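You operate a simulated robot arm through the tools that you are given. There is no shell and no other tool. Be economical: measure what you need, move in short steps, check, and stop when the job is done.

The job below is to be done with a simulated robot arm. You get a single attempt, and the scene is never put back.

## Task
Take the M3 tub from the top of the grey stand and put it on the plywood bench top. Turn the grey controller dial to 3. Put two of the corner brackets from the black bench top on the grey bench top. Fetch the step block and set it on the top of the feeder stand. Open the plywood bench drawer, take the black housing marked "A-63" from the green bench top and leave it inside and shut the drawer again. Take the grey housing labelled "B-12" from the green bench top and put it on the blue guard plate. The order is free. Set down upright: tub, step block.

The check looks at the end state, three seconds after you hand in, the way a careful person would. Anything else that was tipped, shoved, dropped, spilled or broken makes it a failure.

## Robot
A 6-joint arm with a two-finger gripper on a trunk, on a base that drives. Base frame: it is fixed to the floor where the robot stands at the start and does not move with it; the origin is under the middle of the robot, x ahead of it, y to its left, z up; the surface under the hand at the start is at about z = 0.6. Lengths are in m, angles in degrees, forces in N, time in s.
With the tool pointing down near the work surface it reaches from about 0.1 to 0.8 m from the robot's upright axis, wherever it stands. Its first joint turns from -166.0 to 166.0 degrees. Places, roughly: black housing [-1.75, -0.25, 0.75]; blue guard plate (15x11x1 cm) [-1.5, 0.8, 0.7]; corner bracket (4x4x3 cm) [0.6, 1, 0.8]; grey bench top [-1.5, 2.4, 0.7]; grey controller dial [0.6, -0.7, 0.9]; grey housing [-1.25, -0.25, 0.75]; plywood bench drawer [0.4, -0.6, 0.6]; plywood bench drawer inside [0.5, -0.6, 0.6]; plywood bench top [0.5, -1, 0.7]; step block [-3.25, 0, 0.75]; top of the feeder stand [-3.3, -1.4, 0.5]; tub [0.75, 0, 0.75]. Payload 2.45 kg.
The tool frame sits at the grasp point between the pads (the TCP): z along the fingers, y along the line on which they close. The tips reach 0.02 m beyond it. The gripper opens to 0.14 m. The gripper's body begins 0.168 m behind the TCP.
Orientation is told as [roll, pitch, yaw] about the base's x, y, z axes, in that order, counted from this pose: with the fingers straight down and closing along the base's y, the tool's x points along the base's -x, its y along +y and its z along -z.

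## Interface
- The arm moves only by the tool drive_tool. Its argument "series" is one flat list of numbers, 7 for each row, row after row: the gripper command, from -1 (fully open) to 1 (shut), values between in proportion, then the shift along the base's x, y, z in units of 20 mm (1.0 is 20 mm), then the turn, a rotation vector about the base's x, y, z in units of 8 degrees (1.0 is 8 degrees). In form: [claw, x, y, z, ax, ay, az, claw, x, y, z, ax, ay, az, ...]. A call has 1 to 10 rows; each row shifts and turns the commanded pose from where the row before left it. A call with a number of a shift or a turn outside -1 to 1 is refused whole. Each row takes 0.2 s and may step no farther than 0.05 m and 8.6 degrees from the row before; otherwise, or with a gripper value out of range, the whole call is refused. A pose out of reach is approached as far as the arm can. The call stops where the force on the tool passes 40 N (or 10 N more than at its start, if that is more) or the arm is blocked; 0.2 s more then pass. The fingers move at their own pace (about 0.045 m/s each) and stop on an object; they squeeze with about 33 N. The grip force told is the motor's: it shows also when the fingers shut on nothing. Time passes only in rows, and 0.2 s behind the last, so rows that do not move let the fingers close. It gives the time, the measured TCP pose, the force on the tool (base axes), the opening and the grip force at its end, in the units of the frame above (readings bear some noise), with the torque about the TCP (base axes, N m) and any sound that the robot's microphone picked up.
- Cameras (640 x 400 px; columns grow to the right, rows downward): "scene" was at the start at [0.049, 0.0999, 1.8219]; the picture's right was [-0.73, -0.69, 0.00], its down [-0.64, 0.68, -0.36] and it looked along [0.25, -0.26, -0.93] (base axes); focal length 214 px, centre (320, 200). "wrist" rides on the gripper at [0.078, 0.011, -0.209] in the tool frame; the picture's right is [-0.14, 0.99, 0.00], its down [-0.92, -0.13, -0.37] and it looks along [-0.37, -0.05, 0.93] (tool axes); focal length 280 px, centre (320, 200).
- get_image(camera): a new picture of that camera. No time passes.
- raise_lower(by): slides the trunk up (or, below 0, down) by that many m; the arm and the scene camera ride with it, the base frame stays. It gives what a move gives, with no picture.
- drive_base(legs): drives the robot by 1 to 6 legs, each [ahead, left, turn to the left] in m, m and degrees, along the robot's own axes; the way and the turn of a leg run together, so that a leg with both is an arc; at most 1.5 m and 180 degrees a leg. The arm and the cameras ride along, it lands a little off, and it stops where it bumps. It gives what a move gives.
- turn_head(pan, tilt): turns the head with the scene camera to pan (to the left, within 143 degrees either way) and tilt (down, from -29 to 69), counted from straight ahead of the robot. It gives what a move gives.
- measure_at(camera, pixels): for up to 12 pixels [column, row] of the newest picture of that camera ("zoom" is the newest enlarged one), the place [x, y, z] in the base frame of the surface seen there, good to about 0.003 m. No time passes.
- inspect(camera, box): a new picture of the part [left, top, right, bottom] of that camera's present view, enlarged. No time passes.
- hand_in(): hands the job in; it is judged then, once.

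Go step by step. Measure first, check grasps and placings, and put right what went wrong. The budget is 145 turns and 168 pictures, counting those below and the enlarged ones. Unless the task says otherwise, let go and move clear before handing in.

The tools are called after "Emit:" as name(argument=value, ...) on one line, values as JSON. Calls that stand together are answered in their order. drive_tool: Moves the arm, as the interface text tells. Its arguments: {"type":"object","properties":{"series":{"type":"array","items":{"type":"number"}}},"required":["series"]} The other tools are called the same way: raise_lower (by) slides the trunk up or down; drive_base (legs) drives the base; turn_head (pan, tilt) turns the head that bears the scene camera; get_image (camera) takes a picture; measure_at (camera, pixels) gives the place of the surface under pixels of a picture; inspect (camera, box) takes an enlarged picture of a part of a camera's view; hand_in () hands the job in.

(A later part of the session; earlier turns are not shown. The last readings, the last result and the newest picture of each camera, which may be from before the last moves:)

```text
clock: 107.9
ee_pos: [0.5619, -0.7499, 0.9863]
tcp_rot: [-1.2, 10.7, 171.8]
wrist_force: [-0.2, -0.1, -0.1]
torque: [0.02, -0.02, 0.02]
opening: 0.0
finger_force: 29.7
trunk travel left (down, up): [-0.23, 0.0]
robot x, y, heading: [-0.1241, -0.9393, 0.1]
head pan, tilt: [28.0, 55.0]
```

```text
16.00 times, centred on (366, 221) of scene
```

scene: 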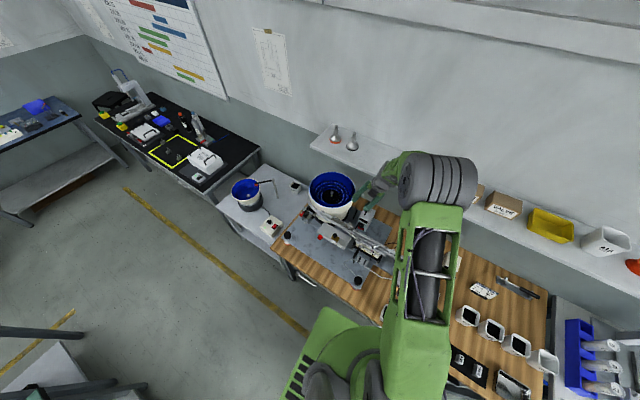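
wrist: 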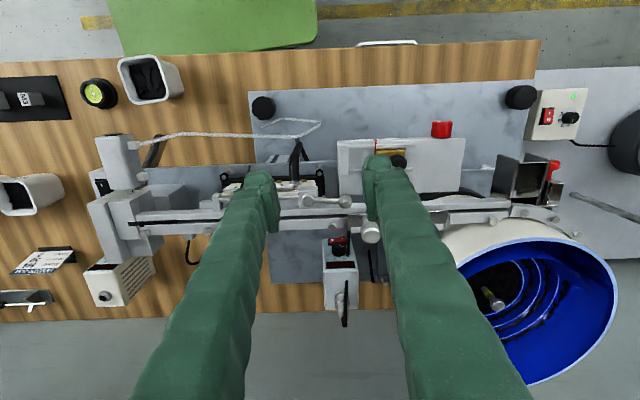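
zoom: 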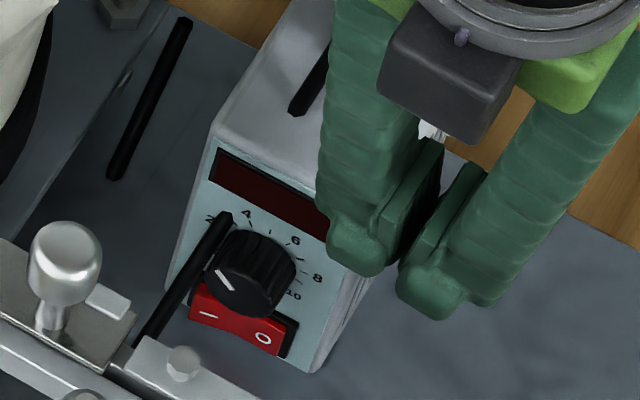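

The scene view suggests only a small change. I'll go back to the clear wrist viewpoint to read it properly.

Emit:
drive_tool(series=[1, 0, 0, 1, 0, 0, 0, 1, 0, 0, 1, 0, 0, 0, 1, 0, 0, 1, 0, 0, 0, 1, 0, 0, 1, 0, 0, 0, 1, 0, 0, 1, 0, 0, 0, 1, 0, 0, 1, 0, 0, 0, 1, 0, 0, 1, 0, 0, 0, 1, 0, 0, 1, 0, 0, 0, 1, -1, 0, 1, 0, 0.65, 0, 1, -1, 0, 1, 0, 0.65, 0])

Emit:
drive_tool(series=[1, -1, 0, 1, 0, 0, -1, 1, -1, 0, 1, 0, 0, -1, 1, -1, 0, 1, 0, 0, -1, 1, -1, 0, 1, 0, 0, -1, 1, -1, 0, 1, 0, 0, -1, 1, -1, 0, 0, 0, 0, -1, 1, -1, 0, 0, 0, 0, -1, 1, -1, 0, 0, 0, 0, -1, 1, 0, 0, 0, 0, 0, -1, 1, 0, 0, 0, 0, 0, -1])

Emit:
drive_tool(series=[1, 0, 0, 0, 0, 0, -1, 1, 0, 0, 0, 0, 0, -1, 1, 0, 0, 0, 0, 0, -1, 1, 0, 0, 0, 0, 0, -1, 1, 0, 0, 0, 0, 0, -1, 1, 0, 0, 0, 0, 0, -1, 1, 0, 0, 0, 0, 0, -1, 1, 0, 0, 0, 0, 0, -1, 1, 0, 0, 0, 0, 0, -1, 1, 0, 0, 0, 0, 0, -1])

Emit:
drive_tool(series=[0, 0, 0.5, -1, 0, 0, -1, 0, 0, 0.5, -1, 0, 0, -0.5, 0, 0, 0.5, -1, 0, 0, 0, 0, 0, 0.5, -1, 0, 0, 0, 0, 0, 0, -1, 0, 0, 0, 0, 0, 0, -1, 0, 0, 0, 0, 0, 0, -1, 0, 0, 0])

Emit:
inspect(camera="wrist", box=[328, 236, 352, 260])

```text
clock: 110.1
ee_pos: [0.5212, -0.7524, 1.1831]
tcp_rot: [0.3, 0.2, 172.0]
wrist_force: [0.2, -0.3, -0.3]
torque: [0.04, -0.02, -0.01]
opening: 0.0003
finger_force: 29.2
trunk travel left (down, up): [-0.23, 0.0]
robot x, y, heading: [-0.1215, -0.9376, 0.0]
head pan, tilt: [28.0, 55.0]
```

```text
clock: 112.3
ee_pos: [0.3616, -0.7492, 1.2866]
tcp_rot: [0.2, 0.3, 92.0]
wrist_force: [-0.1, 0.2, 0.2]
torque: [-0.02, 0.0, -0.02]
opening: 0.0
finger_force: 28.9
trunk travel left (down, up): [-0.23, 0.0]
robot x, y, heading: [-0.1239, -0.9398, 0.2]
head pan, tilt: [28.0, 55.0]
```

```text
clock: 114.5
ee_pos: [0.3626, -0.7503, 1.2848]
tcp_rot: [0.3, 0.5, 11.9]
wrist_force: [0.1, -0.7, 0.1]
torque: [-0.02, -0.02, 0.0]
opening: 0.0
finger_force: 28.9
trunk travel left (down, up): [-0.23, 0.0]
robot x, y, heading: [-0.1256, -0.9395, 0.3]
head pan, tilt: [28.0, 55.0]
```

```text
clock: 116.1
ee_pos: [0.3615, -0.7107, 1.1441]
tcp_rot: [0.2, 0.6, -0.1]
wrist_force: [-0.4, -0.6, -0.5]
torque: [0.0, 0.02, -0.03]
opening: 0.0701
finger_force: 0.1
trunk travel left (down, up): [-0.23, 0.0]
robot x, y, heading: [-0.1235, -0.9369, 0.1]
head pan, tilt: [28.0, 55.0]
```

```text
16.00 times, centred on (340, 248) of wrist
```

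zoom: 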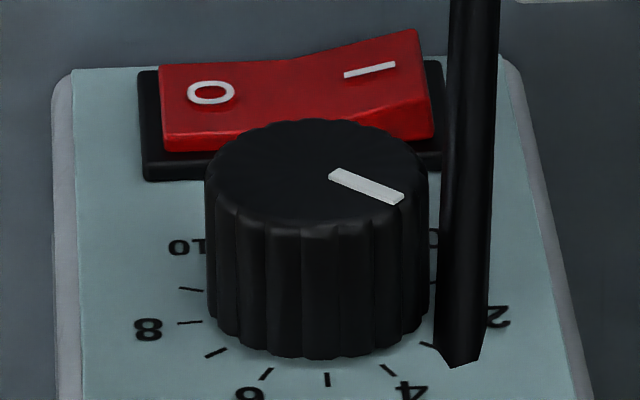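

The pointer is now at about 51.6° against the 54° of mark 3, so the dial reads 3.1 ≈ 3: done. Next comes the drawer: I'll back off, shift left to face the handle, and look.

Emit:
drive_base(legs=[[-0.48, 0, 0], [0, 0.4, 0]])

Emit:
raise_lower(by=-0.13)

Emit:
get_image(camera="wrist")

Emit:
turn_head(pan=0, tilt=55)

Emit:
get_image(camera="scene")

```text
clock: 121.7
ee_pos: [-0.1288, -0.3992, 1.1458]
tcp_rot: [0.2, 0.6, 0.8]
wrist_force: [1.0, 0.0, -0.2]
torque: [0.08, 0.03, -0.01]
opening: 0.0701
finger_force: 0.0
trunk travel left (down, up): [-0.23, 0.0]
robot x, y, heading: [-0.6103, -0.6369, 1.2]
head pan, tilt: [28.0, 55.0]
stopped in leg 2: the robot was blocked; the commanded pose is now the measured one
```

```text
clock: 123.3
ee_pos: [-0.129, -0.3974, 1.0166]
tcp_rot: [0.3, 0.5, 0.7]
wrist_force: [0.8, 0.7, 0.3]
torque: [0.0, -0.01, -0.01]
opening: 0.0701
finger_force: 0.1
trunk travel left (down, up): [-0.1, 0.13]
robot x, y, heading: [-0.6105, -0.6372, 1.1]
head pan, tilt: [28.0, 55.0]
```

```text
103 pictures are left
```

wrist: 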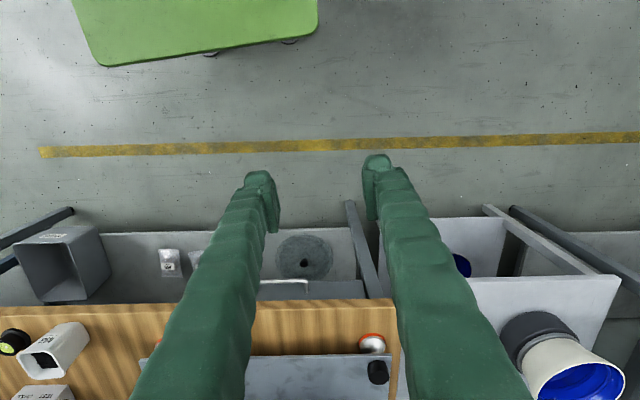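

```text
clock: 124.2
ee_pos: [-0.1289, -0.3986, 1.0159]
tcp_rot: [0.3, 0.5, 0.7]
wrist_force: [0.6, 0.0, -0.9]
torque: [0.01, 0.0, 0.01]
opening: 0.0703
finger_force: 0.1
trunk travel left (down, up): [-0.1, 0.13]
robot x, y, heading: [-0.6107, -0.636, 0.8]
head pan, tilt: [0.0, 55.0]
```

```text
102 pictures are left
```

scene: 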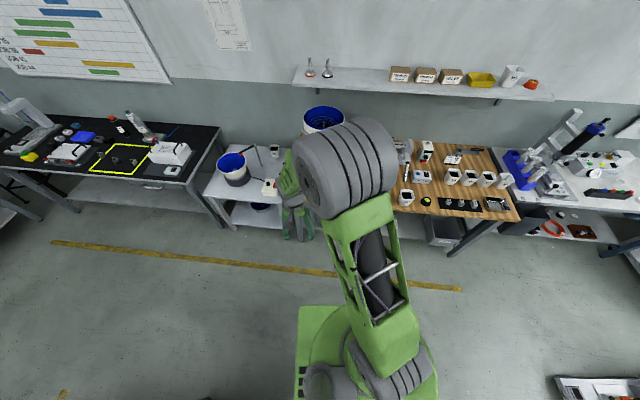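

The base bumped something on its left rear, so I'll ease away from it and look there.

Emit:
drive_base(legs=[[0.06, -0.04, 0]])

Emit:
turn_head(pan=130, tilt=55)

Emit:
get_image(camera="scene")

```text
clock: 125.3
ee_pos: [-0.0681, -0.4381, 1.0152]
tcp_rot: [0.3, 0.4, 0.7]
wrist_force: [0.9, -0.7, 0.6]
torque: [0.06, 0.04, 0.01]
opening: 0.07
finger_force: 0.0
trunk travel left (down, up): [-0.1, 0.13]
robot x, y, heading: [-0.5493, -0.6704, 0.5]
head pan, tilt: [0.0, 55.0]
```

```text
clock: 127.4
ee_pos: [-0.0694, -0.4378, 1.0152]
tcp_rot: [0.3, 0.5, 0.7]
wrist_force: [0.6, 0.0, -0.7]
torque: [0.0, 0.01, 0.04]
opening: 0.0702
finger_force: 0.1
trunk travel left (down, up): [-0.1, 0.13]
robot x, y, heading: [-0.5515, -0.6721, 0.8]
head pan, tilt: [130.0, 55.0]
```

```text
101 pictures are left
```

scene: 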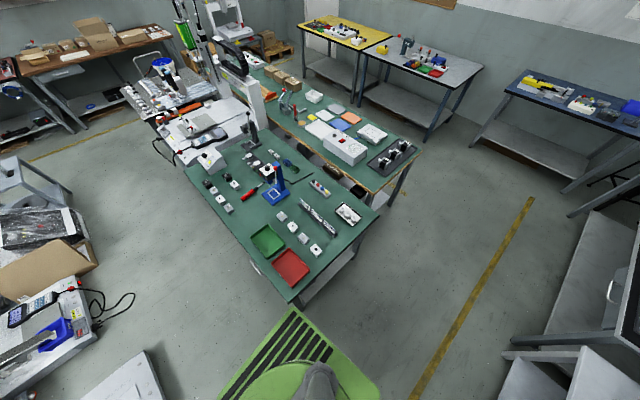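

Emit:
measure_at(camera="scene", pixels=[[288, 300], [382, 212], [375, 145], [300, 262], [318, 248], [282, 215], [320, 215], [346, 214], [350, 150], [340, 122], [415, 160], [420, 142]])

Emit:
inspect(camera="scene", box=[180, 120, 400, 300])

Emit:
inspect(camera="scene", box=[270, 70, 440, 200])

```text
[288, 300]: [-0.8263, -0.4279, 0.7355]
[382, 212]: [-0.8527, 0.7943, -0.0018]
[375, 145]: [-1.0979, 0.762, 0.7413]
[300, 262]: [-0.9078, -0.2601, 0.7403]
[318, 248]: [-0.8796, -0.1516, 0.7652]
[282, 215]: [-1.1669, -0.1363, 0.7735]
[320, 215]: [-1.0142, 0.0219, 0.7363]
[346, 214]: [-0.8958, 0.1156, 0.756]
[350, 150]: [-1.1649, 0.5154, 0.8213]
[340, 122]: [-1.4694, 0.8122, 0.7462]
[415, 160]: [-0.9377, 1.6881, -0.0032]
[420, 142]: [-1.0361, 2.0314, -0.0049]
```

```text
2.22 times, centred on (290, 210) of scene
```

zoom: 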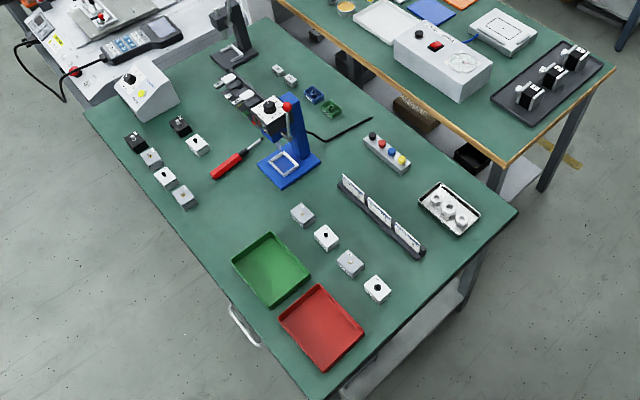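

```text
3.08 times, centred on (355, 135) of scene
```

zoom: 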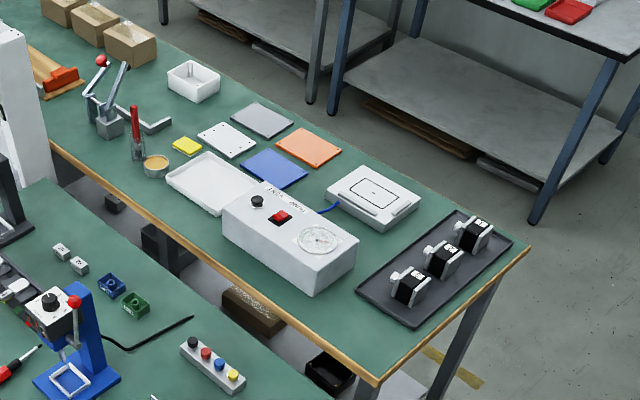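

The bench corner at (-0.83,-0.43) was what the base met. For the drawer, I'll turn the gripper 84° so it closes along the drawer's pull direction and view the handle.

Emit:
drive_tool(series=[-0.3, 0.9, -0.4, 0, 0, 0, 1, -0.3, 0.9, -0.4, 0, 0, 0, 1, -0.3, 0.9, -0.4, 0, 0, 0, 1, -0.3, 0.9, -0.4, 0, 0, 0, 1, -0.3, 0.9, -0.4, 0, 0, 0, 1, -0.3, 0.9, -0.4, 0, 0, 0, 1, -0.3, 0.9, -0.4, 0, 0, 0, 1, -0.3, 0.9, -0.4, 0, 0, 0, 1, -0.3, 0.9, -0.4, 0, 0, 0, 1, -0.3, 0.9, -0.4, 0, 0, 0, 1])

Emit:
drive_tool(series=[-0.3, 0, -0.5, 0, 0, 0, 0.4, -0.3, 0, 0, -1, 0, 0, 0, -0.3, 0, 0, -1, 0, 0, 0, -0.3, 0, 0, -1, 0, 0, 0])

Emit:
get_image(camera="wrist")

```text
clock: 129.6
ee_pos: [0.1131, -0.5173, 1.0165]
tcp_rot: [0.3, 0.6, 80.8]
wrist_force: [-0.6, 0.7, 0.4]
torque: [0.01, 0.02, -0.01]
opening: 0.091
finger_force: 0.0
trunk travel left (down, up): [-0.1, 0.13]
robot x, y, heading: [-0.5509, -0.6696, 0.5]
head pan, tilt: [130.0, 55.0]
```

```text
clock: 130.6
ee_pos: [0.1116, -0.526, 0.9559]
tcp_rot: [0.3, 0.5, 83.9]
wrist_force: [-0.1, -0.5, -0.8]
torque: [0.01, 0.03, -0.01]
opening: 0.0909
finger_force: 0.0
trunk travel left (down, up): [-0.1, 0.13]
robot x, y, heading: [-0.5484, -0.6726, 0.8]
head pan, tilt: [130.0, 55.0]
```

```text
98 pictures are left
```

wrist: 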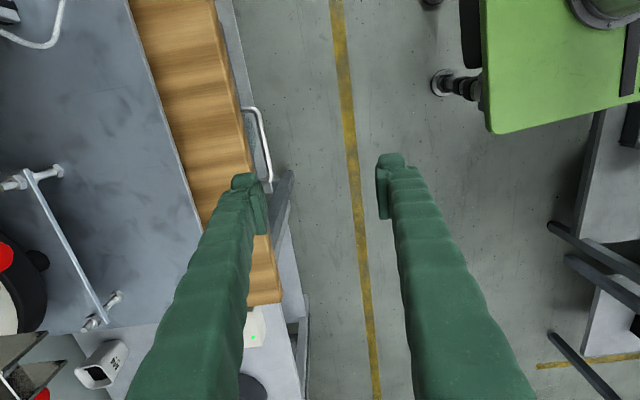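

Emit:
inspect(camera="wrist", box=[210, 80, 310, 220])

Emit:
measure_at(camera="wrist", pixels=[[247, 109], [258, 115], [264, 135], [270, 165], [269, 185], [242, 130], [250, 170], [233, 100], [252, 145], [262, 180], [246, 118], [232, 60]])

```text
2.86 times, centred on (260, 150) of wrist
```

zoom: 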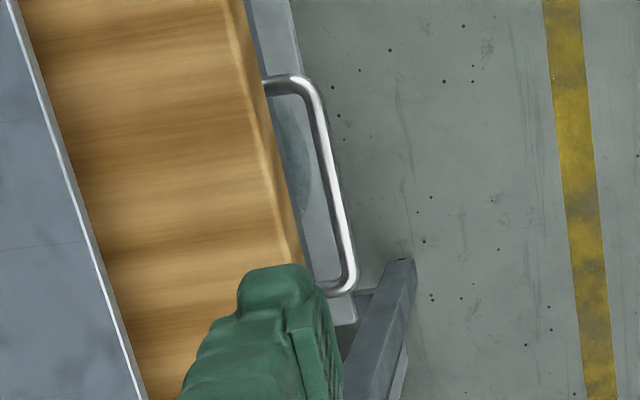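

```text
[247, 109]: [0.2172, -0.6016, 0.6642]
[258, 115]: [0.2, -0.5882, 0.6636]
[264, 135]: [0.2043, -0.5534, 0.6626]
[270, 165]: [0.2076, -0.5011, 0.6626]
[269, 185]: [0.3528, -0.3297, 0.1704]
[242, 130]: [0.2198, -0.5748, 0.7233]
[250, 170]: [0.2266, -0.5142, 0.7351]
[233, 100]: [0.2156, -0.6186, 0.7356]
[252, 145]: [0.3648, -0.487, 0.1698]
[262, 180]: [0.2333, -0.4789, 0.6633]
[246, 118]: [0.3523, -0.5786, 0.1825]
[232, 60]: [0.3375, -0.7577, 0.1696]
```

The handle bar runs from (0.20,-0.588) to (0.208,-0.498) at z≈0.66, only ~15 mm in front of the bench edge. A 45° slanted grasp, one finger above and one below, will fit, so I'll rotate 45° and go to a pre-approach point.

Emit:
drive_tool(series=[0.45, 0, 0, 0, -0.094, -0.933, 0, 0.45, 0, 0, 0, -0.094, -0.933, 0, 0.45, 0, 0, 0, -0.094, -0.933, 0, 0.45, 0, 0, 0, -0.094, -0.933, 0, 0.45, 0, 0, 0, -0.094, -0.933, 0, 0.45, 0, 0, 0, -0.094, -0.933, 0, 0.45, 0, 0, -1, 0, 0, 0, 0.45, 0, 0, -1, 0, 0, 0, 0.45, 0, 0, -1, 0, 0, 0])

Emit:
drive_tool(series=[0.45, 0, -0.2, -1, 0, 0, 0, 0.45, 0, -0.2, -1, 0, 0, 0, 0.45, 0, -0.2, -1, 0, 0, 0, 0.45, 0, 0, -1, 0, 0, 0, 0.45, 0, 0, -1, 0, 0, 0, 0.45, 0, 0, -1, 0, 0, 0, 0.45, 0, 0, -1, 0, 0, 0])

Emit:
get_image(camera="wrist")

```text
clock: 132.6
ee_pos: [0.1094, -0.5445, 0.8938]
tcp_rot: [-36.1, 2.8, 81.8]
wrist_force: [-0.6, -0.1, -0.3]
torque: [-0.02, 0.01, -0.02]
opening: 0.0385
finger_force: 0.1
out of reach, approached as far as the arm can: row 4, 5
trunk travel left (down, up): [-0.1, 0.13]
robot x, y, heading: [-0.5505, -0.6699, 0.8]
head pan, tilt: [130.0, 55.0]
```

```text
clock: 134.2
ee_pos: [0.1092, -0.5589, 0.7535]
tcp_rot: [-36.0, 2.7, 81.8]
wrist_force: [0.1, 0.3, 0.7]
torque: [-0.01, -0.02, -0.01]
opening: 0.0384
finger_force: 0.0
trunk travel left (down, up): [-0.1, 0.13]
robot x, y, heading: [-0.5495, -0.6698, 0.8]
head pan, tilt: [130.0, 55.0]
```

```text
96 pictures are left
```

wrist: 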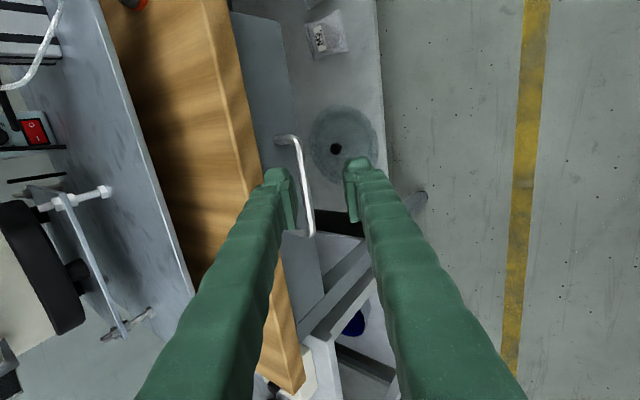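

The arm settled at a 36° tilt, which still clears. I'll align on the handle's axis, 6 cm short of it, and check.

Emit:
drive_tool(series=[0.55, 0.74, 0.18, -0.55, 0, 0, 0, 0.55, 0.74, 0.18, -0.6, 0, 0, 0, 0.55, 0.74, 0.18, -0.6, 0, 0, 0, 0.55, 0.74, 0.18, -0.55, 0, 0, 0])

Emit:
inspect(camera="wrist", box=[220, 100, 400, 260])

```text
clock: 135.2
ee_pos: [0.169, -0.5422, 0.7058]
tcp_rot: [-35.9, 2.9, 81.9]
wrist_force: [0.0, -0.2, -0.1]
torque: [0.01, 0.0, -0.02]
opening: 0.0312
finger_force: 0.1
trunk travel left (down, up): [-0.1, 0.13]
robot x, y, heading: [-0.5531, -0.6739, 0.7]
head pan, tilt: [130.0, 55.0]
```

```text
2.50 times, centred on (310, 180) of wrist
```

zoom: 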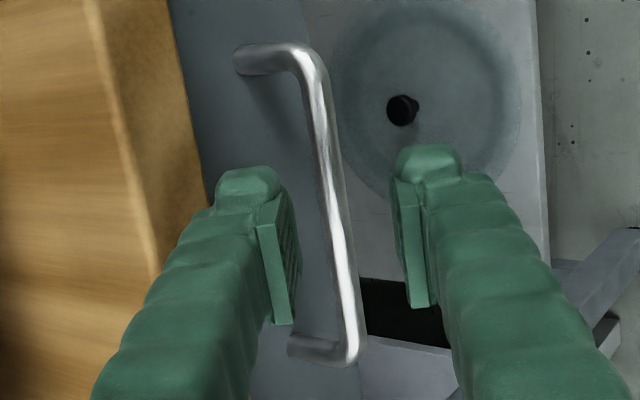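

The bar lies midway between the fingers, so I'll advance along the approach and close.

Emit:
drive_tool(series=[0.55, 0.6, 0, -0.8, 0, 0, 0, 0.55, 0.6, 0, -0.8, 0, 0, 0, 0.55, 0.55, 0, -0.75, 0, 0, 0, 1, 0, 0, 0, 0, 0, 0, 1, 0, 0, 0, 0, 0, 0, 1, 0, 0, 0, 0, 0, 0])

Emit:
inspect(camera="wrist", box=[220, 100, 400, 260])

```text
clock: 136.6
ee_pos: [0.2043, -0.5422, 0.6602]
tcp_rot: [-36.0, 2.9, 81.9]
wrist_force: [2.9, -3.4, 12.1]
torque: [-0.18, -0.12, 0.5]
opening: 0.0086
finger_force: 36.1
trunk travel left (down, up): [-0.1, 0.13]
robot x, y, heading: [-0.5523, -0.6737, 0.9]
head pan, tilt: [130.0, 55.0]
```

```text
2.50 times, centred on (310, 180) of wrist
```

zoom: 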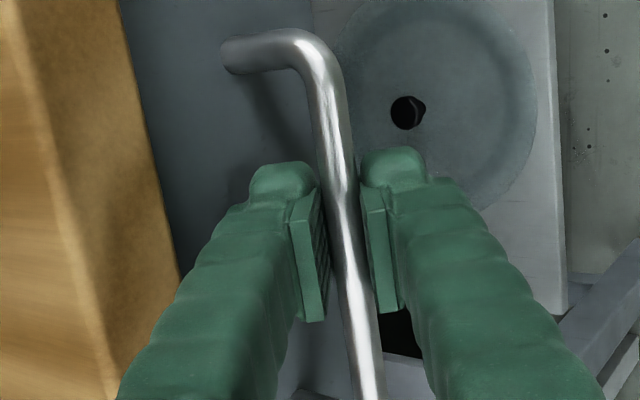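

The handle is gripped (8.6 mm). I'll pull along the drawer's direction.

Emit:
drive_tool(series=[1, -0.5, 0.05, 0, 0, 0, 0, 1, -0.5, 0.05, 0, 0, 0, 0, 1, -0.5, 0.05, 0, 0, 0, 0, 1, -0.5, 0.05, 0, 0, 0, 0, 1, -0.5, 0.05, 0, 0, 0, 0, 1, -0.5, 0.05, 0, 0, 0, 0, 1, -0.5, 0.05, 0, 0, 0, 0, 1, -0.5, 0.05, 0, 0, 0, 0])

Emit:
drive_tool(series=[1, -0.7, 0.07, 0, 0, 0, 0, 1, -0.7, 0.07, 0, 0, 0, 0, 1, -0.7, 0.07, 0, 0, 0, 0, 1, -0.7, 0.07, 0, 0, 0, 0, 1, -0.7, 0.07, 0, 0, 0, 0, 1, -0.7, 0.07, 0, 0, 0, 0, 1, -0.7, 0.07, 0, 0, 0, 0, 1, -0.7, 0.07, 0, 0, 0, 0, 1, -0.7, 0.07, 0, 0, 0, 0, 1, -0.7, 0.07, 0, 0, 0, 0])

Emit:
get_image(camera="wrist")

```text
clock: 138.4
ee_pos: [0.1228, -0.533, 0.6607]
tcp_rot: [-35.8, 2.9, 81.9]
wrist_force: [-1.3, 0.0, -4.9]
torque: [-0.35, 0.01, 0.5]
opening: 0.0077
finger_force: 35.6
trunk travel left (down, up): [-0.1, 0.13]
robot x, y, heading: [-0.5538, -0.6717, 0.8]
head pan, tilt: [130.0, 55.0]
```

```text
clock: 140.6
ee_pos: [-0.0164, -0.5199, 0.6593]
tcp_rot: [-35.9, 2.9, 81.9]
wrist_force: [-1.4, 6.0, -9.8]
torque: [-0.65, 0.08, 0.17]
opening: 0.0079
finger_force: 36.2
trunk travel left (down, up): [-0.1, 0.13]
robot x, y, heading: [-0.5517, -0.6754, 0.9]
head pan, tilt: [130.0, 55.0]
```

```text
93 pictures are left
```

wrist: 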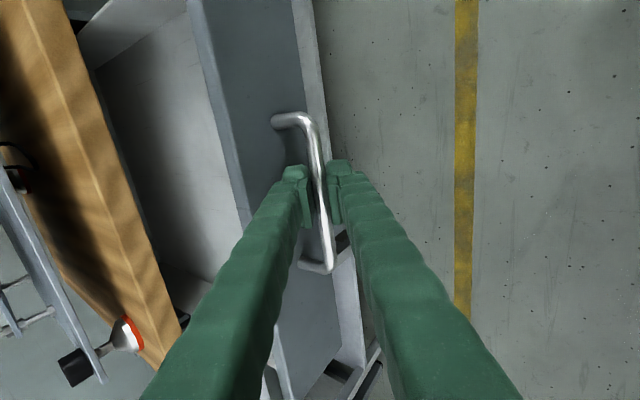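

The drawer is open about 0.22 m, which is enough. I'll release, back out along the approach line, and level the hand.

Emit:
drive_tool(series=[0.5, 0, 0, 0, 0, 0, 0, 0.5, 0, 0, 0, 0, 0, 0, 0.5, -0.55, 0, 0.75, 0, 0, 0, 0.5, -0.55, 0, 0.75, 0, 0, 0, 0.5, -0.55, 0, 0.75, 0, 0, 0, 0.5, -0.55, 0, 0.75, 0, 0, 0, 0.5, -0.3, 0, 1, 0, 0, 0, 0.5, 0, 0, 1, 0, 0, 0, 0.5, 0, 0, 1, 0, 0, 0, 0.5, 0, 0, 1, 0, 0, 0])

Emit:
drive_tool(series=[0.5, 0, 0, 1, 0.09, 0.9, 0, 0.5, 0, 0, 1, 0.09, 0.9, 0, 0.5, 0.5, 0, 1, 0.09, 0.9, 0, 0.5, 0.5, 0, 1, 0.09, 0.9, 0, 0.5, 0.5, 0, 1, 0.09, 0.9, 0, 0.5, 0.5, 0, 1, 0, 0, 0, 0.5, 0.5, 0, 1, 0, 0, 0])

Emit:
get_image(camera="wrist")

```text
clock: 142.8
ee_pos: [-0.0659, -0.5204, 0.8027]
tcp_rot: [-36.0, 2.8, 81.9]
wrist_force: [1.5, 0.1, 0.3]
torque: [0.01, -0.01, 0.0]
opening: 0.035
finger_force: 0.1
trunk travel left (down, up): [-0.1, 0.13]
robot x, y, heading: [-0.5502, -0.6734, 0.7]
head pan, tilt: [130.0, 55.0]
```

```text
clock: 144.4
ee_pos: [-0.0245, -0.538, 0.9157]
tcp_rot: [-9.8, 6.7, 82.9]
wrist_force: [-0.1, -1.0, 1.0]
torque: [-0.03, 0.01, -0.01]
opening: 0.0352
finger_force: 0.2
out of reach, approached as far as the arm can: row 4, 5
trunk travel left (down, up): [-0.1, 0.13]
robot x, y, heading: [-0.5527, -0.6736, 1.0]
head pan, tilt: [130.0, 55.0]
```

```text
92 pictures are left
```

wrist: 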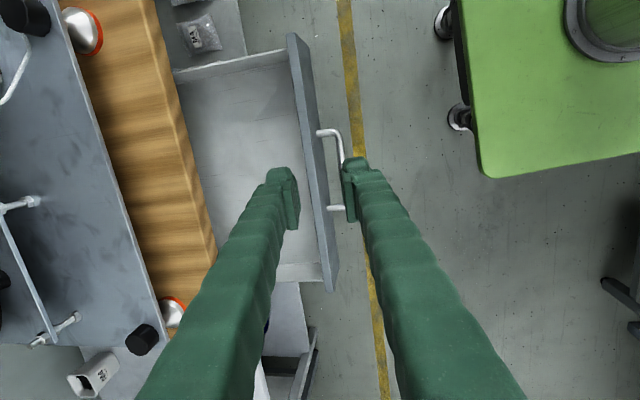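

The drawer is open and empty. I'll measure its interior, then turn the hand back to yaw 0 and level.

Emit:
measure_at(camera="wrist", pixels=[[200, 80], [285, 70], [230, 150], [285, 120], [250, 110], [215, 200], [300, 60], [180, 72], [300, 268], [320, 250], [300, 130], [325, 132]])

Emit:
drive_tool(series=[0.5, 0, 0, 0.5, 0, 0, -1, 0.5, 0, 0, 0.5, 0, 0, -1, 0.5, 0, 0, 0.5, 0, 0, -1, 0.5, 0, 0, 0.5, 0, 0, -1, 0.5, 0, 0, 0, 0, 0, -1, 0.5, 0, 0, 0, 0, 0, -1, 0.5, 0, 0, 0, 0, 0, -1, 0.5, 0, 0, 0, 0, 0, -1, 0.5, 0, 0, 0, 0, 0, -1, 0.5, 0, 0, 0, 0, 0, -1])

```text
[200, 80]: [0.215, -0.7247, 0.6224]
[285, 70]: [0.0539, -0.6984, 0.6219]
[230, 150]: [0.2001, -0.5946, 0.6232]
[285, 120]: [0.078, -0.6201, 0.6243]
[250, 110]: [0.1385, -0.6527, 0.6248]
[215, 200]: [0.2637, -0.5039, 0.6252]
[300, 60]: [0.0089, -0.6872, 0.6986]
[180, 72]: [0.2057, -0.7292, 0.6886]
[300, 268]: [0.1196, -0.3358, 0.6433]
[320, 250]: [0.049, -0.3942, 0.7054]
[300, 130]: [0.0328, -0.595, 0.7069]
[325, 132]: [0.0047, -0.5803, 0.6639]
```

```text
clock: 146.6
ee_pos: [-0.0233, -0.5372, 0.9561]
tcp_rot: [-9.9, 6.8, 2.6]
wrist_force: [0.8, -0.6, 0.4]
torque: [0.02, 0.04, 0.02]
opening: 0.0349
finger_force: 0.0
trunk travel left (down, up): [-0.1, 0.13]
robot x, y, heading: [-0.5475, -0.6711, 0.6]
head pan, tilt: [130.0, 55.0]
```

Drawer interior: floor z 0.623, x 0.05–0.21, y -0.73…-0.36. I'll level the hand and look at the floor south of the green bench for a route to the housings.

Emit:
drive_tool(series=[0.5, 0, 0, 0.5, 0.62, -0.43, 0, 0.5, 0, 0, 0.5, 0.62, -0.43, -0.3])

Emit:
turn_head(pan=-143, tilt=45)

Emit:
get_image(camera="scene")

Emit:
measure_at(camera="scene", pixels=[[320, 390], [320, 300], [320, 230], [320, 180], [250, 250], [250, 180], [450, 250], [420, 200], [380, 300], [200, 300], [500, 300], [400, 150]])

```text
clock: 147.2
ee_pos: [-0.0248, -0.5375, 0.9779]
tcp_rot: [-0.2, -0.7, 0.8]
wrist_force: [0.2, 0.3, 0.2]
torque: [0.04, -0.03, -0.01]
opening: 0.0349
finger_force: 0.0
trunk travel left (down, up): [-0.1, 0.13]
robot x, y, heading: [-0.5523, -0.6736, 0.8]
head pan, tilt: [130.0, 55.0]
```

```text
clock: 151.0
ee_pos: [-0.024, -0.5372, 0.9772]
tcp_rot: [-0.2, -0.6, 0.9]
wrist_force: [-0.4, 0.7, 0.6]
torque: [-0.03, 0.03, -0.02]
opening: 0.0349
finger_force: 0.1
trunk travel left (down, up): [-0.1, 0.13]
robot x, y, heading: [-0.5491, -0.6682, 1.0]
head pan, tilt: [-143.0, 45.0]
```

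```text
91 pictures are left
```

scene: 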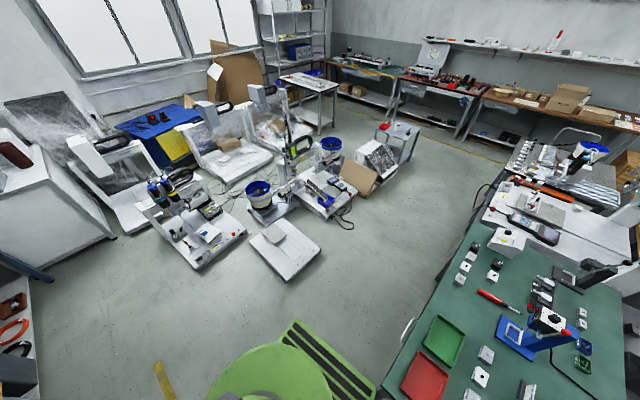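

```text
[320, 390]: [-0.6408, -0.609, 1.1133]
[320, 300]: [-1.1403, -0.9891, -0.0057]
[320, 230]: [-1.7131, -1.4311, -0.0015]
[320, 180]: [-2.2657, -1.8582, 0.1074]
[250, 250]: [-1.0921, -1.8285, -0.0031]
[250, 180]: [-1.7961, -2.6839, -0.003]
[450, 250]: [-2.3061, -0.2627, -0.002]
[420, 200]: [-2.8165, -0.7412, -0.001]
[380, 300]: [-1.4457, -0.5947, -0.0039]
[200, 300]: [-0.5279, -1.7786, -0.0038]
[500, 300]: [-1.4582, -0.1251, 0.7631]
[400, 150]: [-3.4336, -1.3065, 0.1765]
```

The floor south of the bench is clear down to about y=-1.3. I'll drive right, turn to face the green bench (+y), and slide along it toward the housings.

Emit:
drive_base(legs=[[0, -0.35, 0], [0, 0, 89], [0, 0.85, 0]])

Emit:
turn_head(pan=20, tilt=55)

Emit:
get_image(camera="scene")

```text
clock: 163.5
ee_pos: [-1.2199, -0.488, 0.9771]
tcp_rot: [-0.2, -0.6, 89.8]
wrist_force: [-1.1, -0.3, 0.0]
torque: [0.0, -0.01, 0.0]
opening: 0.0353
finger_force: 0.0
trunk travel left (down, up): [-0.1, 0.13]
robot x, y, heading: [-1.0932, -1.0176, 89.9]
head pan, tilt: [-143.0, 45.0]
stopped in leg 3: the robot was blocked; the commanded pose is now the measured one
```

```text
clock: 166.0
ee_pos: [-1.2221, -0.4884, 0.976]
tcp_rot: [-0.2, -0.6, 89.9]
wrist_force: [-0.2, 0.0, -0.3]
torque: [-0.02, -0.01, 0.02]
opening: 0.0351
finger_force: 0.1
trunk travel left (down, up): [-0.1, 0.13]
robot x, y, heading: [-1.0927, -1.0172, 89.8]
head pan, tilt: [20.0, 55.0]
```

```text
90 pictures are left
```

scene: 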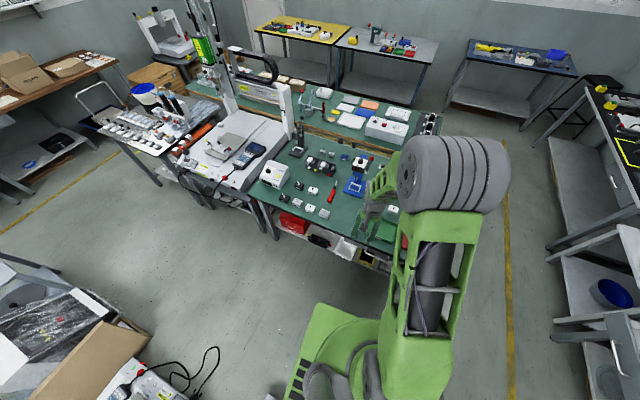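

The base was blocked on its left at x≈-1.09. I'll look down to the left to see what is there.

Emit:
turn_head(pan=80, tilt=55)

Emit:
get_image(camera="scene")

Emit:
measure_at(camera="scene", pixels=[[320, 300], [320, 250], [250, 300], [400, 300], [200, 250], [260, 200], [320, 350], [150, 300], [400, 220], [450, 200], [250, 350], [300, 150]])

```text
clock: 167.3
ee_pos: [-1.2209, -0.488, 0.9768]
tcp_rot: [-0.2, -0.7, 89.8]
wrist_force: [-0.3, 0.7, 0.2]
torque: [0.01, 0.0, 0.0]
opening: 0.0351
finger_force: 0.1
trunk travel left (down, up): [-0.1, 0.13]
robot x, y, heading: [-1.09, -1.0169, 89.9]
head pan, tilt: [80.0, 55.0]
```

```text
89 pictures are left
```

scene: 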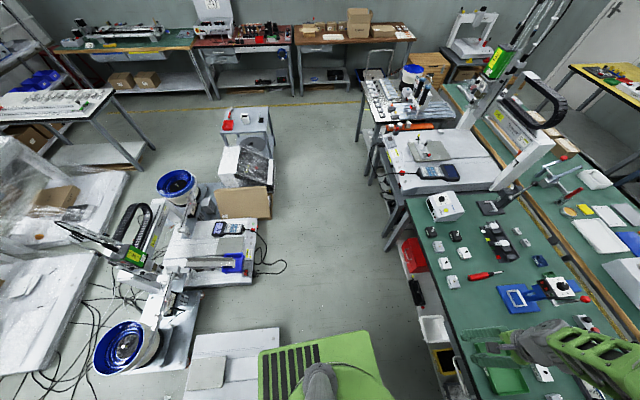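

```text
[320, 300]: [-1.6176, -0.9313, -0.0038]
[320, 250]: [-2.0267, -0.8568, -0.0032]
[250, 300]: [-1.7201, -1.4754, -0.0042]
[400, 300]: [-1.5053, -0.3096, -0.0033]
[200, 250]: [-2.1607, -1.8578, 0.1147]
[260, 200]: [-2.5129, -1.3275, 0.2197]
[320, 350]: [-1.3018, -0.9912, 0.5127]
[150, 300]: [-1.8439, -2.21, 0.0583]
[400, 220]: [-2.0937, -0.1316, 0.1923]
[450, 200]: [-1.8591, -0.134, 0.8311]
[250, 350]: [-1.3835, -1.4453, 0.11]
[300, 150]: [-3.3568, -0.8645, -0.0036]
```

Emit:
measure_at(camera="scene", pixels=[[408, 205], [425, 260], [440, 310], [470, 390], [279, 328], [262, 345], [281, 345], [190, 335], [440, 232], [457, 236], [438, 247], [446, 265]])

Emit:
inspect(camera="scene", box=[400, 190, 600, 340])

```text
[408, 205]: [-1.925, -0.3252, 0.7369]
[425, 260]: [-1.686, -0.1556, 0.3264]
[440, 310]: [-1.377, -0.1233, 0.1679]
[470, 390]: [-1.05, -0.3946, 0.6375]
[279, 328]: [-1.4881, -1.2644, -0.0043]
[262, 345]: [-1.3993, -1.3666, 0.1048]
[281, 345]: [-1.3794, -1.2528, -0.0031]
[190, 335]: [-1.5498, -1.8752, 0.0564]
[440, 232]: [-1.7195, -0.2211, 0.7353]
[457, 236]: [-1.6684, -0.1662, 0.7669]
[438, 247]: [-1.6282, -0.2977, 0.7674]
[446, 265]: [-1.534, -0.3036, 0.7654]
```

```text
2.67 times, centred on (500, 265) of scene
```

zoom: 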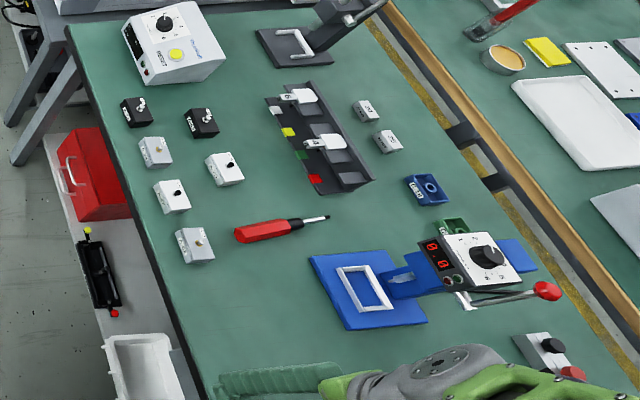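

The floor platform near y≈-1.25 was touching the base's rear. I'll go forward 0.17 m and then left 0.5 m along the bench, clear of it.

Emit:
drive_base(legs=[[0.17, 0, 0], [0, 0.5, 0]])

Emit:
get_image(camera="wrist")

```text
clock: 173.3
ee_pos: [-1.7259, -0.3179, 0.9765]
tcp_rot: [-0.1, -0.5, 90.2]
wrist_force: [0.1, 0.1, 0.2]
torque: [0.03, 0.0, 0.01]
opening: 0.0351
finger_force: 0.1
trunk travel left (down, up): [-0.1, 0.13]
robot x, y, heading: [-1.5953, -0.8502, 90.1]
head pan, tilt: [80.0, 55.0]
```

```text
87 pictures are left
```

wrist: 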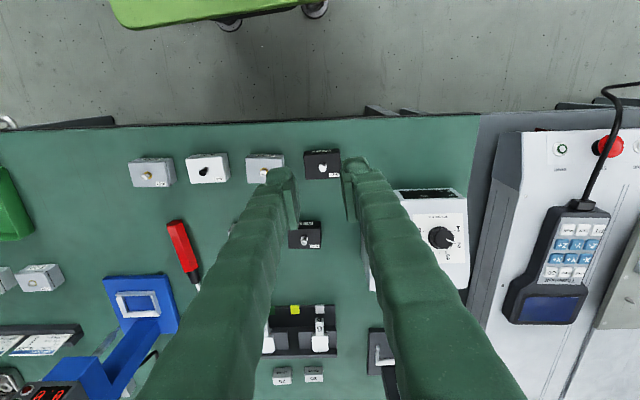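

Emit:
inspect(camera="wrist", box=[230, 130, 390, 270])

Emit:
inspect(camera="wrist", box=[100, 130, 260, 270])

Emit:
measure_at(camera="wrist", pixels=[[307, 152], [339, 152], [308, 176], [339, 176], [322, 163], [291, 225], [320, 223], [305, 245], [306, 238], [265, 165], [400, 200], [350, 250]])

```text
2.86 times, centred on (310, 200) of wrist
```

zoom: 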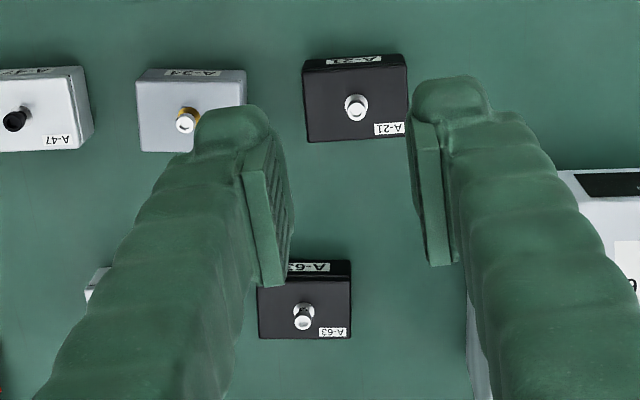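

```text
2.86 times, centred on (180, 200) of wrist
```

zoom: 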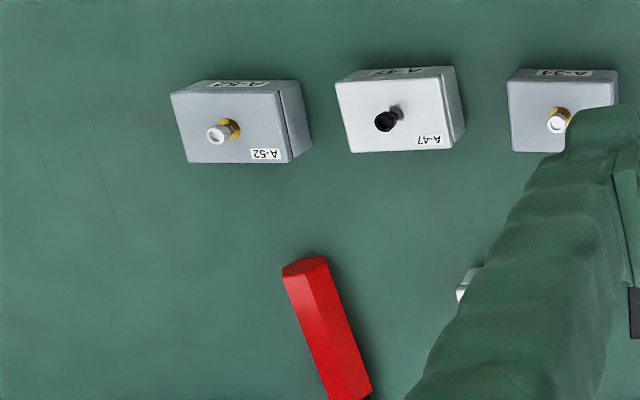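

```text
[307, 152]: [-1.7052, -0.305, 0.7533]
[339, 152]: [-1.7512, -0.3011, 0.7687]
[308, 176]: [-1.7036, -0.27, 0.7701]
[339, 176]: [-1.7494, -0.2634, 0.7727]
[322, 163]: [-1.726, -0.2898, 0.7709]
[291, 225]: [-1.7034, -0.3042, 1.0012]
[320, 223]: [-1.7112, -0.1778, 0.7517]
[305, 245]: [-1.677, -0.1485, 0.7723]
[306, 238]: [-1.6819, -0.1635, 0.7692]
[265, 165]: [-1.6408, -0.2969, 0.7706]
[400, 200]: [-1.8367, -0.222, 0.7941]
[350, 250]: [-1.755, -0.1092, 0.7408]
```

The black A-63 housing is the inner one, centred near (-1.684,-0.160), top z 0.771. I'll move above it with the fingers open along x and verify.

Emit:
drive_tool(series=[-0.15, 0.26, 1, 0, 0, 0, 0, -0.15, 0.26, 1, 0, 0, 0, 0, -0.15, 0.26, 1, 0, 0, 0, 0, -0.15, 0.26, 1, 0, 0, 0, 0, -0.15, 0.26, 1, 0, 0, 0, 0, -0.15, 0.26, 1, -0.5, 0, 0, 0, -0.15, 0.26, 1, -1, 0, 0, 0, -0.15, 0.27, 0.9, -1, 0, 0, 0, -0.15, 0, 0, -1, 0, 0, 0, -0.15, 0, 0, -1, 0, 0, 0])

Emit:
get_image(camera="wrist")

```text
clock: 175.5
ee_pos: [-1.6839, -0.1637, 0.8867]
tcp_rot: [-0.2, -0.5, 90.2]
wrist_force: [-0.8, 0.0, -0.9]
torque: [0.0, -0.04, 0.01]
opening: 0.0805
finger_force: 0.0
trunk travel left (down, up): [-0.1, 0.13]
robot x, y, heading: [-1.5945, -0.8487, 89.9]
head pan, tilt: [80.0, 55.0]
```

```text
84 pictures are left
```

wrist: 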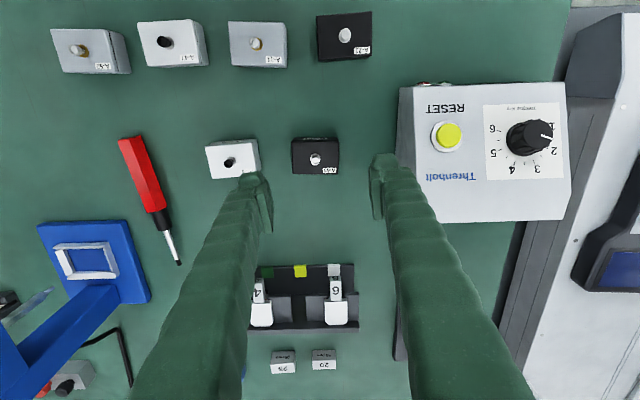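

Emit:
measure_at(camera="wrist", pixels=[[292, 140], [338, 139], [293, 173], [338, 173], [315, 158], [256, 142], [260, 175], [232, 160], [400, 180], [300, 240]])

Emit:
inspect(camera="wrist", box=[190, 100, 430, 260])

```text
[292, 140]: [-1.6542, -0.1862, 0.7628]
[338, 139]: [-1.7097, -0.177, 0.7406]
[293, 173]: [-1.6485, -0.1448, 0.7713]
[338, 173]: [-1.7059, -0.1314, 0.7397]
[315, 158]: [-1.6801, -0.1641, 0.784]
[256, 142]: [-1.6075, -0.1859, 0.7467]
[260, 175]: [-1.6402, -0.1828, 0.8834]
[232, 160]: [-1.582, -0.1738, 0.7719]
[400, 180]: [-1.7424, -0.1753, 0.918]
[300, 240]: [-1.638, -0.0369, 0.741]
```

```text
2.50 times, centred on (310, 180) of wrist
```

zoom: 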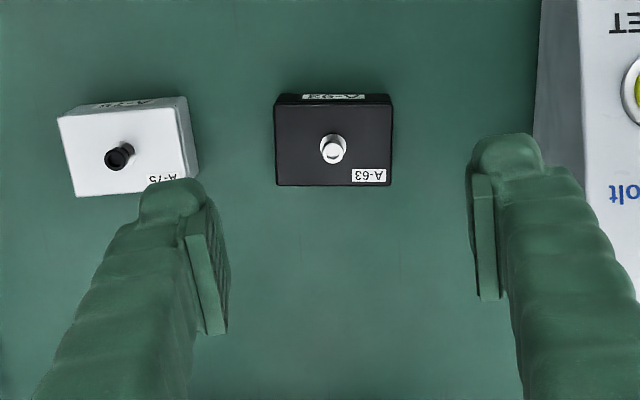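

Centre is about (-1.678,-0.163). I'll narrow the opening to 0.07, descend to z 0.761 and close.

Emit:
drive_tool(series=[0, 0.3, 0, -1, 0, 0, 0, 0, 0, 0, -1, 0, 0, 0, 0, 0, 0, -1, 0, 0, 0, 0, 0, 0, -1, 0, 0, 0, 0, 0, 0, -1, 0, 0, 0, 0, 0, 0, -1, 0, 0, 0, 0, 0, 0, -0.25, 0, 0, 0])

Emit:
drive_tool(series=[1, 0, 0, 0, 0, 0, 0, 1, 0, 0, 0, 0, 0, 0, 1, 0, 0, 0, 0, 0, 0, 1, 0, 0, 0, 0, 0, 0])

Emit:
drive_tool(series=[1, 0, 0, 0.5, 0, 0, 0, 1, 0, 0, 1, 0, 0, 0, 1, 0, 0, 1, 0, 0, 0, 1, 0, 0, 1, 0, 0, 0, 1, 0, 0, 1, 0, 0, 0, 1, 0, 0, 1, 0, 0, 0, 1, 0, 0, 1, 0, 0, 0, 1, 0, 0, 1, 0, 0, 0, 1, 0, 0, 1, 0, 0, 0, 1, 0, 0, 1, 0, 0, 0])

Emit:
get_image(camera="wrist")

```text
clock: 177.1
ee_pos: [-1.6791, -0.1604, 0.7619]
tcp_rot: [-0.2, -0.6, 90.2]
wrist_force: [1.1, -1.2, -0.5]
torque: [0.0, 0.0, -0.01]
opening: 0.07
finger_force: 0.0
trunk travel left (down, up): [-0.1, 0.13]
robot x, y, heading: [-1.6, -0.8449, 90.2]
head pan, tilt: [80.0, 55.0]
```

```text
clock: 178.1
ee_pos: [-1.6777, -0.1605, 0.762]
tcp_rot: [-0.3, -0.6, 90.2]
wrist_force: [-2.0, 1.1, 2.9]
torque: [-0.05, 0.01, -0.07]
opening: 0.0549
finger_force: 32.8
trunk travel left (down, up): [-0.1, 0.13]
robot x, y, heading: [-1.5961, -0.8497, 90.1]
head pan, tilt: [80.0, 55.0]
```

```text
clock: 180.3
ee_pos: [-1.6781, -0.1615, 0.9518]
tcp_rot: [-0.2, -0.5, 90.3]
wrist_force: [0.0, -0.7, -0.1]
torque: [0.02, -0.03, 0.01]
opening: 0.0547
finger_force: 32.8
trunk travel left (down, up): [-0.1, 0.13]
robot x, y, heading: [-1.5976, -0.8489, 89.7]
head pan, tilt: [80.0, 55.0]
```

```text
82 pictures are left
```

wrist: 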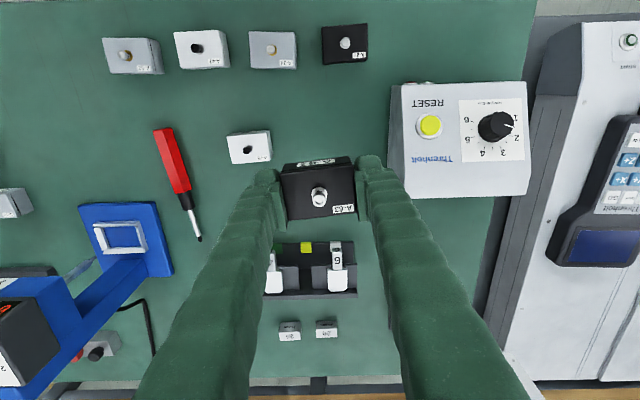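

A-63 is held (opening 0.055). I'll raise and retract it, then drive back right along the bench.

Emit:
drive_tool(series=[1, 0, -0.5, 1, 0, 0, 0, 1, 0, -1, 1, 0, 0, 0, 1, 0, -1, 0, 0, 0, 0, 1, 0, -1, 0, 0, 0, 0, 1, 0, -1, 0, 0, 0, 0, 1, 0, -1, 0, 0, 0, 0, 1, 0, -1, 0, 0, 0, 0, 1, 0, -1, 0, 0, 0, 0, 1, 0, -1, 0, 0, 0, 0, 1, 0, -1, 0, 0, 0, 0])

Emit:
drive_tool(series=[1, 0.5, -1, 0, 0, 0, 0, 1, 0.5, -1, 0, 0, 0, 0, 1, 0.5, -1, 0, 0, 0, 0, 1, 0.5, -1, 0, 0, 0, 0, 1, 0.5, 0, 0, 0, 0, 0])

Emit:
drive_base(legs=[[0, -0.5, 0], [-0.17, 0, 0], [0, -0.52, 0], [0, 0, -90]])

```text
clock: 182.5
ee_pos: [-1.6789, -0.3527, 0.9922]
tcp_rot: [-0.1, -0.6, 90.2]
wrist_force: [-0.1, -0.4, -1.1]
torque: [0.0, -0.03, 0.01]
opening: 0.0547
finger_force: 33.1
trunk travel left (down, up): [-0.1, 0.13]
robot x, y, heading: [-1.594, -0.8468, 89.9]
head pan, tilt: [80.0, 55.0]
```

```text
clock: 183.7
ee_pos: [-1.6281, -0.4299, 0.9913]
tcp_rot: [-0.2, -0.6, 90.1]
wrist_force: [0.0, 0.1, -0.5]
torque: [0.02, 0.0, -0.01]
opening: 0.0545
finger_force: 33.2
trunk travel left (down, up): [-0.1, 0.13]
robot x, y, heading: [-1.5971, -0.8492, 90.1]
head pan, tilt: [80.0, 55.0]
```

```text
clock: 198.2
ee_pos: [-0.1531, -0.9778, 0.9918]
tcp_rot: [-0.3, -0.6, -0.2]
wrist_force: [0.6, 0.3, -0.2]
torque: [0.01, 0.01, 0.03]
opening: 0.0547
finger_force: 33.3
trunk travel left (down, up): [-0.1, 0.13]
robot x, y, heading: [-0.5696, -1.0114, -0.7]
head pan, tilt: [80.0, 55.0]
```

Back near the plywood bench with the housing still held. I'll slide left to face the drawer and bring the housing over its interior.

Emit:
drive_base(legs=[[0, 0.35, 0]])

Emit:
drive_tool(series=[1, 1, 0.3, 0, 0, 0, 0, 1, 1, 0.3, 0, 0, 0, 0, 1, 1, 0.3, 0, 0, 0, 0, 1, 1, 0.3, 0, 0, 0, 0, 1, 1, 0.3, 0, 0, 0, 0, 1, 1, 0.3, 0, 0, 0, 0, 1, 1, 0.3, 0, 0, 0, 0, 1, 1, 0.3, 0, 0, 0, 0, 1, 1, 0.3, 0, 0, 0, 0, 1, 1, 0.3, 0, 0, 0, 0])

Emit:
get_image(camera="wrist")

```text
clock: 201.8
ee_pos: [-0.1502, -0.6339, 0.9926]
tcp_rot: [-0.2, -0.6, -0.4]
wrist_force: [0.1, 0.5, -0.7]
torque: [-0.02, 0.01, 0.0]
opening: 0.0546
finger_force: 33.1
trunk travel left (down, up): [-0.1, 0.13]
robot x, y, heading: [-0.5664, -0.6632, -0.4]
head pan, tilt: [80.0, 55.0]
```

```text
clock: 204.0
ee_pos: [0.05, -0.5731, 0.9926]
tcp_rot: [-0.2, -0.5, -0.2]
wrist_force: [0.5, 0.0, -0.4]
torque: [-0.01, 0.0, 0.03]
opening: 0.0548
finger_force: 33.5
trunk travel left (down, up): [-0.1, 0.13]
robot x, y, heading: [-0.5677, -0.6632, -0.7]
head pan, tilt: [80.0, 55.0]
```

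```text
81 pictures are left
```

wrist: 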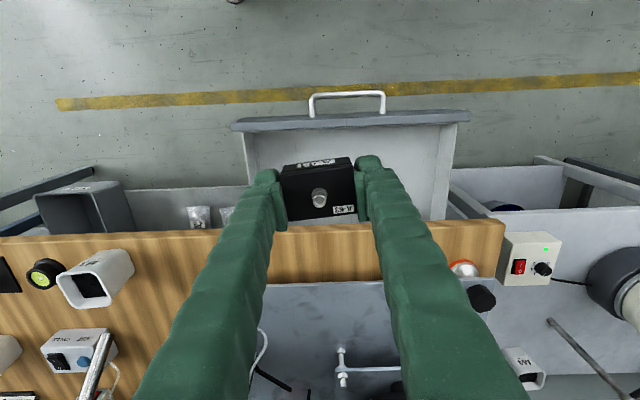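

The housing is above the open drawer. I'll centre it at (0.115,-0.55) and lower it to the drawer floor.

Emit:
drive_tool(series=[1, 0.8, 0.3, -1, 0, 0, 0, 1, 0.8, 0.3, -1, 0, 0, 0, 1, 0.8, 0.3, -1, 0, 0, 0, 1, 0.8, 0.25, -1, 0, 0, 0, 1, 0, 0, -1, 0, 0, 0, 1, 0, 0, -1, 0, 0, 0, 1, 0, 0, -1, 0, 0, 0, 1, 0, 0, -1, 0, 0, 0, 1, 0, 0, -1, 0, 0, 0, 1, 0, 0, -1, 0, 0, 0])

Emit:
get_image(camera="wrist")

Emit:
drive_tool(series=[1, 0, 0, -1, 0, 0, 0, 1, 0, 0, -1, 0, 0, 0, 1, 0, 0, -1, 0, 0, 0, 1, 0, 0, -1, 0, 0, 0, 1, 0, 0, -1, 0, 0, 0, 1, 0, 0, -1, 0, 0, 0])

```text
clock: 206.2
ee_pos: [0.1136, -0.551, 0.7901]
tcp_rot: [-0.2, -0.6, -0.3]
wrist_force: [0.0, -0.6, -0.7]
torque: [0.02, 0.02, -0.02]
opening: 0.0545
finger_force: 33.1
trunk travel left (down, up): [-0.1, 0.13]
robot x, y, heading: [-0.5662, -0.6588, -0.5]
head pan, tilt: [80.0, 55.0]
```

```text
80 pictures are left
```

wrist: 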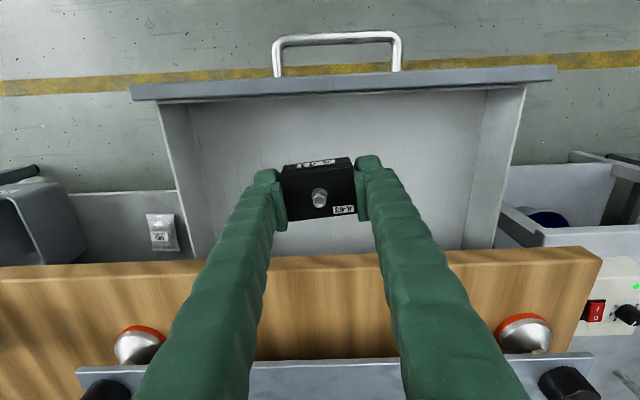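

```text
clock: 207.6
ee_pos: [0.1144, -0.5502, 0.6708]
tcp_rot: [-0.1, -0.6, -0.3]
wrist_force: [1.4, 0.2, -0.3]
torque: [0.01, 0.0, 0.03]
opening: 0.0548
finger_force: 32.9
trunk travel left (down, up): [-0.1, 0.13]
robot x, y, heading: [-0.5649, -0.6636, -0.5]
head pan, tilt: [80.0, 55.0]
```

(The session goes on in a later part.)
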